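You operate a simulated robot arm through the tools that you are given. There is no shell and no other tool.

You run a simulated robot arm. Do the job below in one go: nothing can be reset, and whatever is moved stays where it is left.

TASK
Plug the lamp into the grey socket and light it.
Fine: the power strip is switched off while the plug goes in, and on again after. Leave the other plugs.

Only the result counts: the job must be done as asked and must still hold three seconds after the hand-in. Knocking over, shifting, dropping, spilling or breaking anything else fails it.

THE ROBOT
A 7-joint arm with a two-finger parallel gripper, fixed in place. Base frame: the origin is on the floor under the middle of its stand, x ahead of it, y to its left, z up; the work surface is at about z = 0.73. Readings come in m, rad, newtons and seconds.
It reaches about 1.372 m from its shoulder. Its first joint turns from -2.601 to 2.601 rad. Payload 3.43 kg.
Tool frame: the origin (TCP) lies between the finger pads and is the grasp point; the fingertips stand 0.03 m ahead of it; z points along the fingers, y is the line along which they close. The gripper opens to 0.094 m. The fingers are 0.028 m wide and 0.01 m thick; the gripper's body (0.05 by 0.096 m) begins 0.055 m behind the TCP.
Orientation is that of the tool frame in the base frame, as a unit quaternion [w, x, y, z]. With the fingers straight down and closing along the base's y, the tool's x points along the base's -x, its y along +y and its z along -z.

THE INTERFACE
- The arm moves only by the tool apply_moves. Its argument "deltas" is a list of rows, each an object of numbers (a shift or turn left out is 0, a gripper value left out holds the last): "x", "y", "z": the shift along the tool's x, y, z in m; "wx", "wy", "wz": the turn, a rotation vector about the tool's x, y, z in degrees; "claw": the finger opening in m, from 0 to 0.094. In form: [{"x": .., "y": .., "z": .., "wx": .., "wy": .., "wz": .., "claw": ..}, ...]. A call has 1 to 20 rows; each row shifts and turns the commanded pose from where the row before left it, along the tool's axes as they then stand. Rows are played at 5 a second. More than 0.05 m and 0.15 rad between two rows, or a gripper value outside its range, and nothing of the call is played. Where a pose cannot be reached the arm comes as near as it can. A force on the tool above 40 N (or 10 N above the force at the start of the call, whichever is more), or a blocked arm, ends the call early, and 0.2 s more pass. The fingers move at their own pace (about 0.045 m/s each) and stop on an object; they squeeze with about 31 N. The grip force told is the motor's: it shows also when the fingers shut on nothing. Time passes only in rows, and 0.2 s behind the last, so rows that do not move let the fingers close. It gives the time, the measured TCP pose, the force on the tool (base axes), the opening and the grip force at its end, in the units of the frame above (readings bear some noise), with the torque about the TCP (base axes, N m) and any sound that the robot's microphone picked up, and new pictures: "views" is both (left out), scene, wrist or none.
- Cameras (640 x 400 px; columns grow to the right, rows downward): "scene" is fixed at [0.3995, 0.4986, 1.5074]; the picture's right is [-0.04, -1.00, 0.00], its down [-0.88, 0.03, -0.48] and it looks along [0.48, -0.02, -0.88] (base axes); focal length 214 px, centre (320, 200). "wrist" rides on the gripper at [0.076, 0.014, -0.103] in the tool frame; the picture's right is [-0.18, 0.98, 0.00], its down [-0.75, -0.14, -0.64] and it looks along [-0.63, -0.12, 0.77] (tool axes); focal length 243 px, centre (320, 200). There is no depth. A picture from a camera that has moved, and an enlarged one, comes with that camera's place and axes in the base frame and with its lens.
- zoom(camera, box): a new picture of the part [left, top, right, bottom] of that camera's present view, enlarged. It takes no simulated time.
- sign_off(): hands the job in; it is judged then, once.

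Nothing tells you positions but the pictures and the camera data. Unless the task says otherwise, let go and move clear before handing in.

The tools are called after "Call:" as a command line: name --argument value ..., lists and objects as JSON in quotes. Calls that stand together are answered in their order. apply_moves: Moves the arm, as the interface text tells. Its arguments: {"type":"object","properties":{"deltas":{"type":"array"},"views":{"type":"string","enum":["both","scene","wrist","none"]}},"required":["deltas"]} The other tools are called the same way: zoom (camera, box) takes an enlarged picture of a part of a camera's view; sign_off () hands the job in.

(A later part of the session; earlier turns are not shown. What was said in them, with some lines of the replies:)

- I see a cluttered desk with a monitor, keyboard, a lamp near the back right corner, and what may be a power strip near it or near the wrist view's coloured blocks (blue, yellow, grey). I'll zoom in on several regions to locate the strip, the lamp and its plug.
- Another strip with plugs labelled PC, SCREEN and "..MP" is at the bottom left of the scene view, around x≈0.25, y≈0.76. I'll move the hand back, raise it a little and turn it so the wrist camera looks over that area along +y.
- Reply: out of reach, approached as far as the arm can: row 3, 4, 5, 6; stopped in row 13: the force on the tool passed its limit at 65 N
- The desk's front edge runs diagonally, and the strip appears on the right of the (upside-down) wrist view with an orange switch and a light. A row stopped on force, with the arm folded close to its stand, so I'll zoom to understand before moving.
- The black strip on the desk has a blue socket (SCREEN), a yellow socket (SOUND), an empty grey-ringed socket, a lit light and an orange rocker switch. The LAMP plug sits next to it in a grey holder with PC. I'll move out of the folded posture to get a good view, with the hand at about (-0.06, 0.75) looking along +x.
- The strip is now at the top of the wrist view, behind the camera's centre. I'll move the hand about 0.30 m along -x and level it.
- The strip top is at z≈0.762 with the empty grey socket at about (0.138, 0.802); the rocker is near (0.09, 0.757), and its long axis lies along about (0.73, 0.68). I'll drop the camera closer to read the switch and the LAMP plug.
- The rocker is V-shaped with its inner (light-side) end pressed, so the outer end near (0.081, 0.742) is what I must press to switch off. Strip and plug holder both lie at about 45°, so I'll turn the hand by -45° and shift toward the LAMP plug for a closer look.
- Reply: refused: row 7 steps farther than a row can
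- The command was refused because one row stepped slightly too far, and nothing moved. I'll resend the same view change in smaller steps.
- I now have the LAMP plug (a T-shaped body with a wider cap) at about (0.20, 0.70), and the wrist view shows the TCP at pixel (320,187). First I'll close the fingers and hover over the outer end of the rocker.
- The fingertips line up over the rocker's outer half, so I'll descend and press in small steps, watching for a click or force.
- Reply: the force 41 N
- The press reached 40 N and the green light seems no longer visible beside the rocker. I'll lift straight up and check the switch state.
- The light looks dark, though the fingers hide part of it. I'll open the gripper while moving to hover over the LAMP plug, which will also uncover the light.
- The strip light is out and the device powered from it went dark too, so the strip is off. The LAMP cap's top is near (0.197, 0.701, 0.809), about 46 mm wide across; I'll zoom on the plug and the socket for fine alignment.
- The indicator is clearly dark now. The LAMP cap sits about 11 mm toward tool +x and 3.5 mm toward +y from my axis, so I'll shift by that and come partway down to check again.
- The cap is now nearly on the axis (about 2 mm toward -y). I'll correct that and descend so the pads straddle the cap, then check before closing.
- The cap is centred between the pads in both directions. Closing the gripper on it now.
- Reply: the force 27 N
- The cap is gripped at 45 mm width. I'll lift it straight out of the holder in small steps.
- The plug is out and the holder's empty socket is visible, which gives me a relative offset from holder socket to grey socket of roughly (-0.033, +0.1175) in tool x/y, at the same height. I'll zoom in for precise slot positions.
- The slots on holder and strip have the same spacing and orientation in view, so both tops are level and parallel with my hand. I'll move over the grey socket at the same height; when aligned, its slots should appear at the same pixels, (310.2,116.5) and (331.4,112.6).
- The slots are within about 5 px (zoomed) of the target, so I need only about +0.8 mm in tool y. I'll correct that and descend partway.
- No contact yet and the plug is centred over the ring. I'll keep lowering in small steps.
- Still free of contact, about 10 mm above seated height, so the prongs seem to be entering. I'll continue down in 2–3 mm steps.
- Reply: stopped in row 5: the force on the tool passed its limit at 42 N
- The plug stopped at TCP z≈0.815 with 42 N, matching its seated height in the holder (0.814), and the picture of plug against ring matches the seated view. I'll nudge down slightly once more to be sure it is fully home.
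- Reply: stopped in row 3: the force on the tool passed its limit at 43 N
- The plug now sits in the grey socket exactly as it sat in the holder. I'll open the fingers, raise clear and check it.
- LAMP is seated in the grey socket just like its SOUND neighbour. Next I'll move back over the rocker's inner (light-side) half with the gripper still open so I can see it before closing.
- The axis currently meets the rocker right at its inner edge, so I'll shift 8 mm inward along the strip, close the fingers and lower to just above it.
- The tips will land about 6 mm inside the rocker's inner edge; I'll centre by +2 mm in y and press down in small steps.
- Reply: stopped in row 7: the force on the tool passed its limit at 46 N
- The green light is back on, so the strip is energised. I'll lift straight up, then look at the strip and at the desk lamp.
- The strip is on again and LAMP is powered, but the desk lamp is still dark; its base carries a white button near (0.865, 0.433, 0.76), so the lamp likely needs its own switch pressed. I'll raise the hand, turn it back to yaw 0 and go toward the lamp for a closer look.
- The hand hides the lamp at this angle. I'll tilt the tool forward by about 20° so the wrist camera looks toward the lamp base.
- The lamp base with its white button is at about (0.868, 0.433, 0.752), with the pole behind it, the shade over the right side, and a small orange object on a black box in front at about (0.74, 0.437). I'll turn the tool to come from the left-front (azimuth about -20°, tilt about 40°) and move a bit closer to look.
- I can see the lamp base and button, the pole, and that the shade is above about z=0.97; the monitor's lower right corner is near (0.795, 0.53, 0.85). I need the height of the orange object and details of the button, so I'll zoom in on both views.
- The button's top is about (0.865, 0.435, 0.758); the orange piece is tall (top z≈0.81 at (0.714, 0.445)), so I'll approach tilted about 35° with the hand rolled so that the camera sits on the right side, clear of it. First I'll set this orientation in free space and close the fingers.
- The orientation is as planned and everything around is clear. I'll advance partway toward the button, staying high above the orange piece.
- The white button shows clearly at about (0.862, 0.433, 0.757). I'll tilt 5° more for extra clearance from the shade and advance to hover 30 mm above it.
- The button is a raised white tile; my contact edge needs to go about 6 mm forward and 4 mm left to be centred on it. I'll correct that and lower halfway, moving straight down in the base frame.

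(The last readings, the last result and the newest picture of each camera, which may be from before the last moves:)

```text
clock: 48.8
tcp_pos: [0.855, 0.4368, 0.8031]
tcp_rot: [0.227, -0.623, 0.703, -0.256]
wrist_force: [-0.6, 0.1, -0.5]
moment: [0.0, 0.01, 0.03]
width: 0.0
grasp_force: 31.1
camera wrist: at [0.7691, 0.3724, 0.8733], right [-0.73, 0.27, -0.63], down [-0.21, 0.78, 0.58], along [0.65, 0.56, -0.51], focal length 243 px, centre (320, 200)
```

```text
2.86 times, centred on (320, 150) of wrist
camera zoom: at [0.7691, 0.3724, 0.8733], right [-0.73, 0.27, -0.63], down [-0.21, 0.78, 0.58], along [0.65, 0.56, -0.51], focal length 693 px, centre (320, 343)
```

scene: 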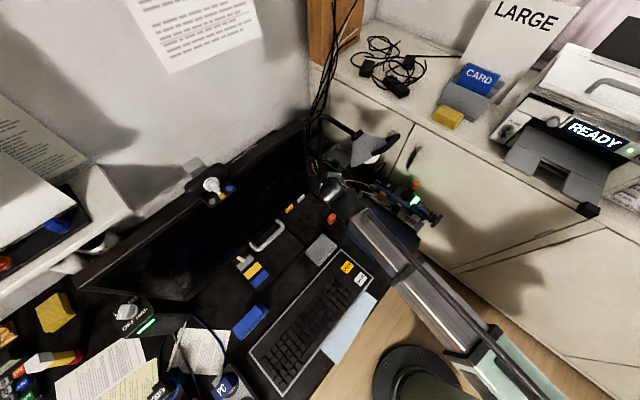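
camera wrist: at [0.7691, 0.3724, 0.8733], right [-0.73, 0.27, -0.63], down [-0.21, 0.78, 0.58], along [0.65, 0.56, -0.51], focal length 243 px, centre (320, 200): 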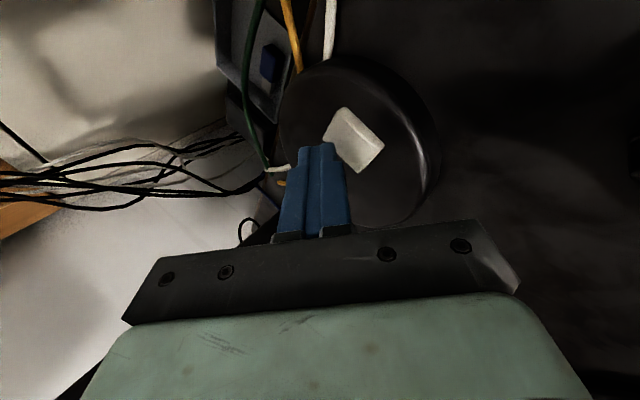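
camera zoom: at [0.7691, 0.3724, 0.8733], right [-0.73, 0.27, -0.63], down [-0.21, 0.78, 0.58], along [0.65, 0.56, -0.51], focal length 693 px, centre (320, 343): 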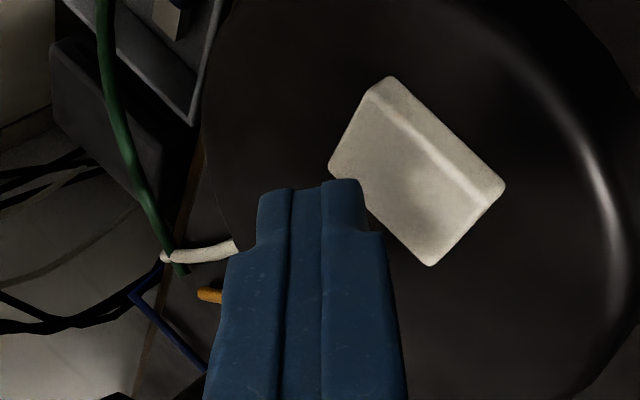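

The contact edge is now over the tile's centre within a few millimetres. I'll lower straight down in small steps until contact and press.

Call:
apply_moves --deltas '[{"x": -0.002, "y": -0.0023, "z": 0.0019}, {"y": 0.0064, "z": 0.0076}, {"y": 0.00193, "z": 0.00229}, {"y": 0.00193, "z": 0.00229}, {"y": 0.00193, "z": 0.00229}]' --views "both"

Call:
zoom --camera "wrist" --box '[240, 80, 400, 220]'

Call:
zoom --camera "scene" --box '[260, 110, 420, 230]'

```text
clock: 50.0
tcp_pos: [0.8566, 0.4397, 0.7843]
tcp_rot: [0.229, -0.623, 0.702, -0.256]
wrist_force: [2.0, -0.1, 3.2]
moment: [0.0, -0.08, 0.0]
width: 0.0002
grasp_force: 31.3
heard: click
camera wrist: at [0.7715, 0.3755, 0.8546], right [-0.72, 0.27, -0.63], down [-0.21, 0.78, 0.58], along [0.65, 0.56, -0.51], focal length 243 px, centre (320, 200)
```

scene: 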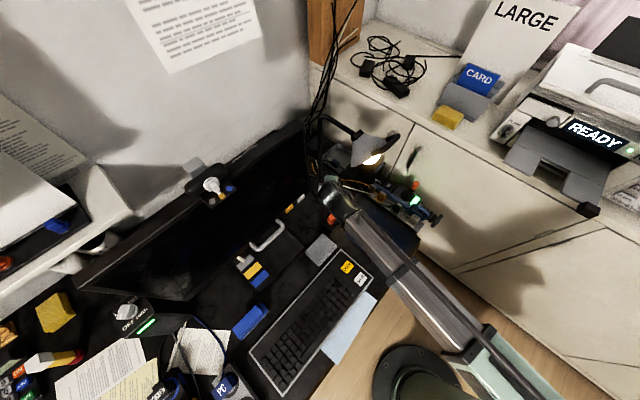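
wrist: 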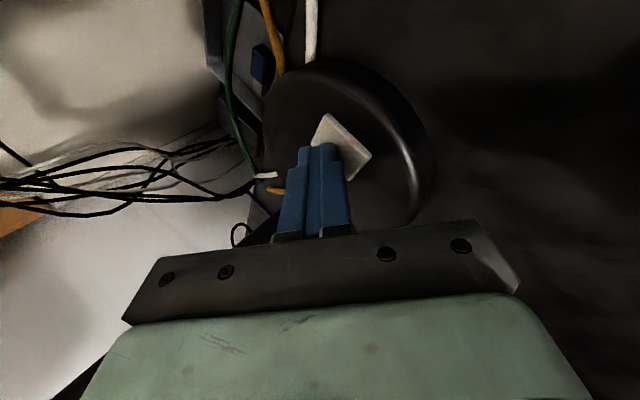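

```text
2.86 times, centred on (320, 150) of wrist
camera zoom: at [0.7715, 0.3755, 0.8546], right [-0.72, 0.27, -0.63], down [-0.21, 0.78, 0.58], along [0.65, 0.56, -0.51], focal length 693 px, centre (320, 343)
```

zoom: 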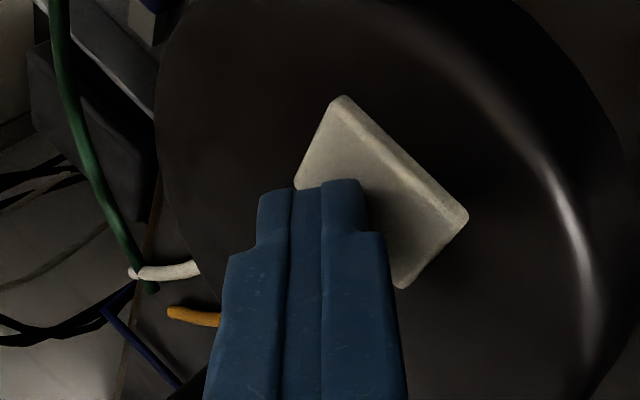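

```text
3.33 times, centred on (340, 170) of scene
camera zoom: at [0.3995, 0.4986, 1.5074], right [-0.04, -1.0, 0.0], down [-0.88, 0.03, -0.48], along [0.48, -0.02, -0.88], focal length 715 px, centre (253, 300)
```

zoom: 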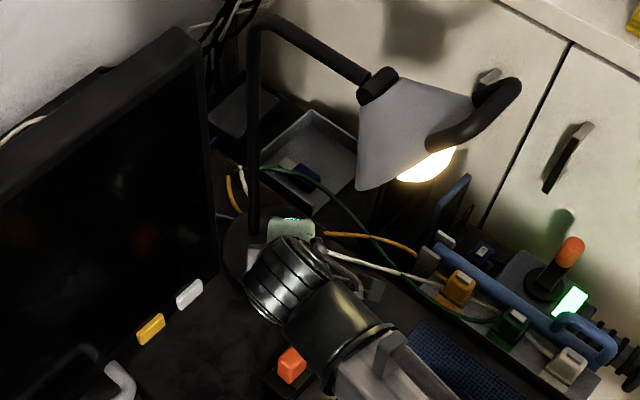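

There was a click and the lamp is now lit. I'll lift straight off the button and back out along the path I came in on.

Call:
apply_moves --deltas '[{"y": -0.0064, "z": -0.0076}, {"y": -0.0096, "z": -0.0115}, {"y": -0.0064, "z": -0.0076}, {"x": -0.00615, "y": 0.0108, "z": -0.0387}, {"x": -0.00615, "y": 0.0108, "z": -0.0387}, {"x": -0.00615, "y": 0.0108, "z": -0.0387}, {"x": -0.00615, "y": 0.0108, "z": -0.0387}, {}]' --views "both"

Call:
zoom --camera "scene" --box '[260, 110, 460, 260]'

```text
clock: 51.8
tcp_pos: [0.7287, 0.481, 0.9086]
tcp_rot: [0.227, -0.624, 0.702, -0.256]
wrist_force: [-0.5, -0.2, -0.7]
moment: [0.01, 0.01, 0.01]
width: 0.0
grasp_force: 30.6
camera wrist: at [0.6425, 0.4153, 0.9785], right [-0.73, 0.27, -0.63], down [-0.21, 0.79, 0.58], along [0.65, 0.56, -0.51], focal length 243 px, centre (320, 200)
```

scene: 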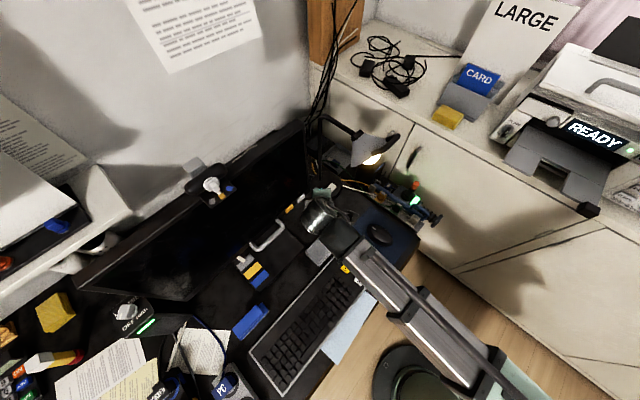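
wrist: 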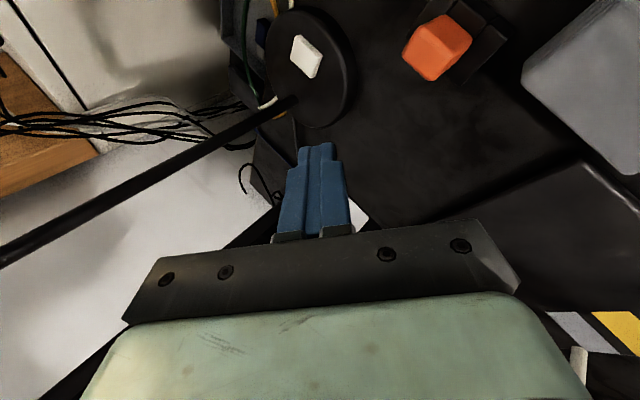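

```text
2.67 times, centred on (360, 185) of scene
camera zoom: at [0.3995, 0.4986, 1.5074], right [-0.04, -1.0, 0.0], down [-0.88, 0.03, -0.48], along [0.48, -0.02, -0.88], focal length 572 px, centre (213, 240)
```

zoom: 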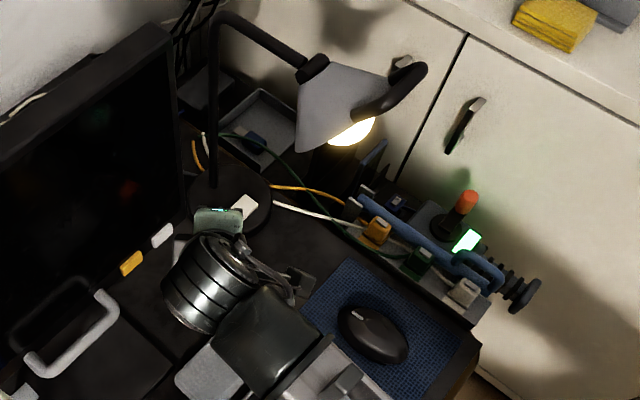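

The lamp stays lit after release, and the orange piece and everything else stand untouched. I'll back the hand off further to a clear position and check once more.

Call:
apply_moves --deltas '[{"x": -0.0102, "y": 0.0215, "z": -0.0389}, {"x": -0.0102, "y": 0.0215, "z": -0.0389}, {"x": -0.0102, "y": 0.0215, "z": -0.0389}, {"x": -0.0102, "y": 0.0215, "z": -0.0389}, {"x": -0.0102, "y": 0.0215, "z": -0.0389}, {}, {}, {}]' --views "both"

Call:
zoom --camera "scene" --box '[280, 110, 440, 240]'

Call:
zoom --camera "scene" --box '[80, 280, 280, 400]'

```text
clock: 53.6
tcp_pos: [0.5248, 0.5574, 0.9921]
tcp_rot: [0.227, -0.624, 0.703, -0.255]
wrist_force: [0.6, -0.3, 0.3]
moment: [-0.03, -0.05, -0.01]
width: 0.0
grasp_force: 31.0
camera wrist: at [0.4399, 0.4914, 1.0617], right [-0.73, 0.27, -0.63], down [-0.21, 0.78, 0.58], along [0.65, 0.56, -0.51], focal length 243 px, centre (320, 200)
```

scene: 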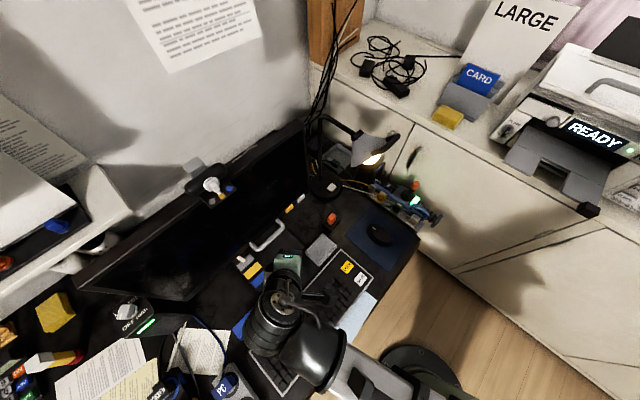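
wrist: 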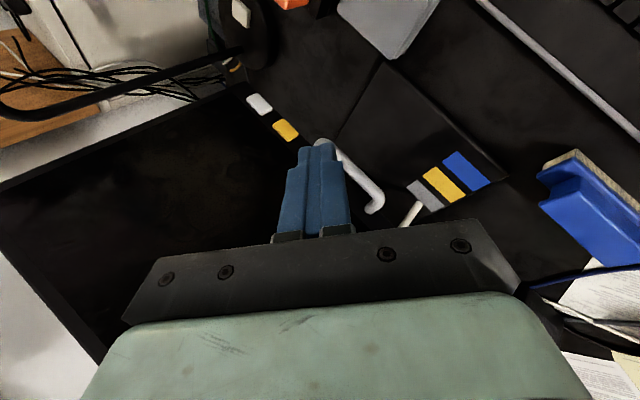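

```text
3.08 times, centred on (360, 175) of scene
camera zoom: at [0.3995, 0.4986, 1.5074], right [-0.04, -1.0, 0.0], down [-0.88, 0.03, -0.48], along [0.48, -0.02, -0.88], focal length 660 px, centre (197, 277)
```

zoom: 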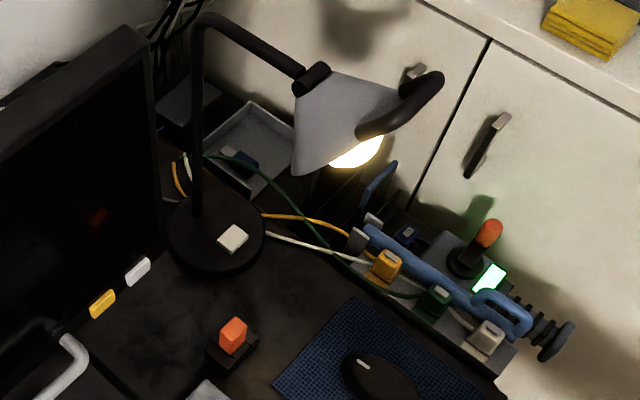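

```text
3.20 times, centred on (180, 340) of scene
camera zoom: at [0.3995, 0.4986, 1.5074], right [-0.04, -1.0, 0.0], down [-0.88, 0.03, -0.48], along [0.48, -0.02, -0.88], focal length 686 px, centre (768, -248)
```

zoom: 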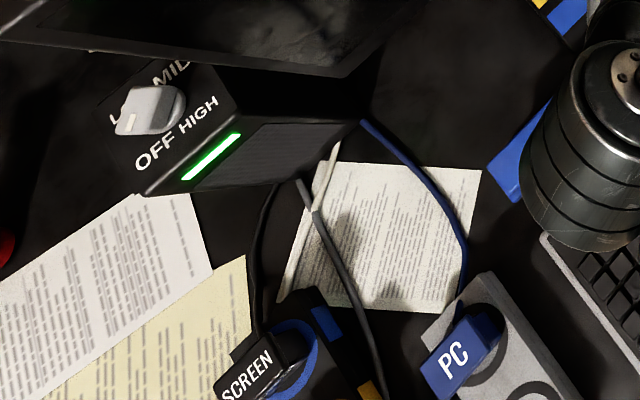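

The lamp is lit, and its plug is in the grey socket with the strip on again (the speaker light it feeds is green). The other plugs are in place, nothing else has been moved, and the hand is clear, so I'm handing in.

Call:
sign_off

```text
The job is handed in.
```

The lamp is plugged into the grey socket on the power strip, and it is lit.

- **Strip:** I switched it off before moving the plug. I switched it back on once the plug was fully in, and its light came back on.
- **Lamp:** It stayed dark with the strip back on, so I pressed the white button on its base. There was a click, and the lamp was still lit after I let go and backed the arm away.
- **Other plugs:** I left SCREEN, SOUND and PC where they were.
- **Rest of the desk:** Nothing else looked moved in the last pictures. Early on, one move stopped on a 65 N force reading while the arm was folded close to its stand. I never found out what caused it, but nothing looked shifted afterwards.

I handed the job in with the hand clear of the desk items. I haven't seen the judging result.
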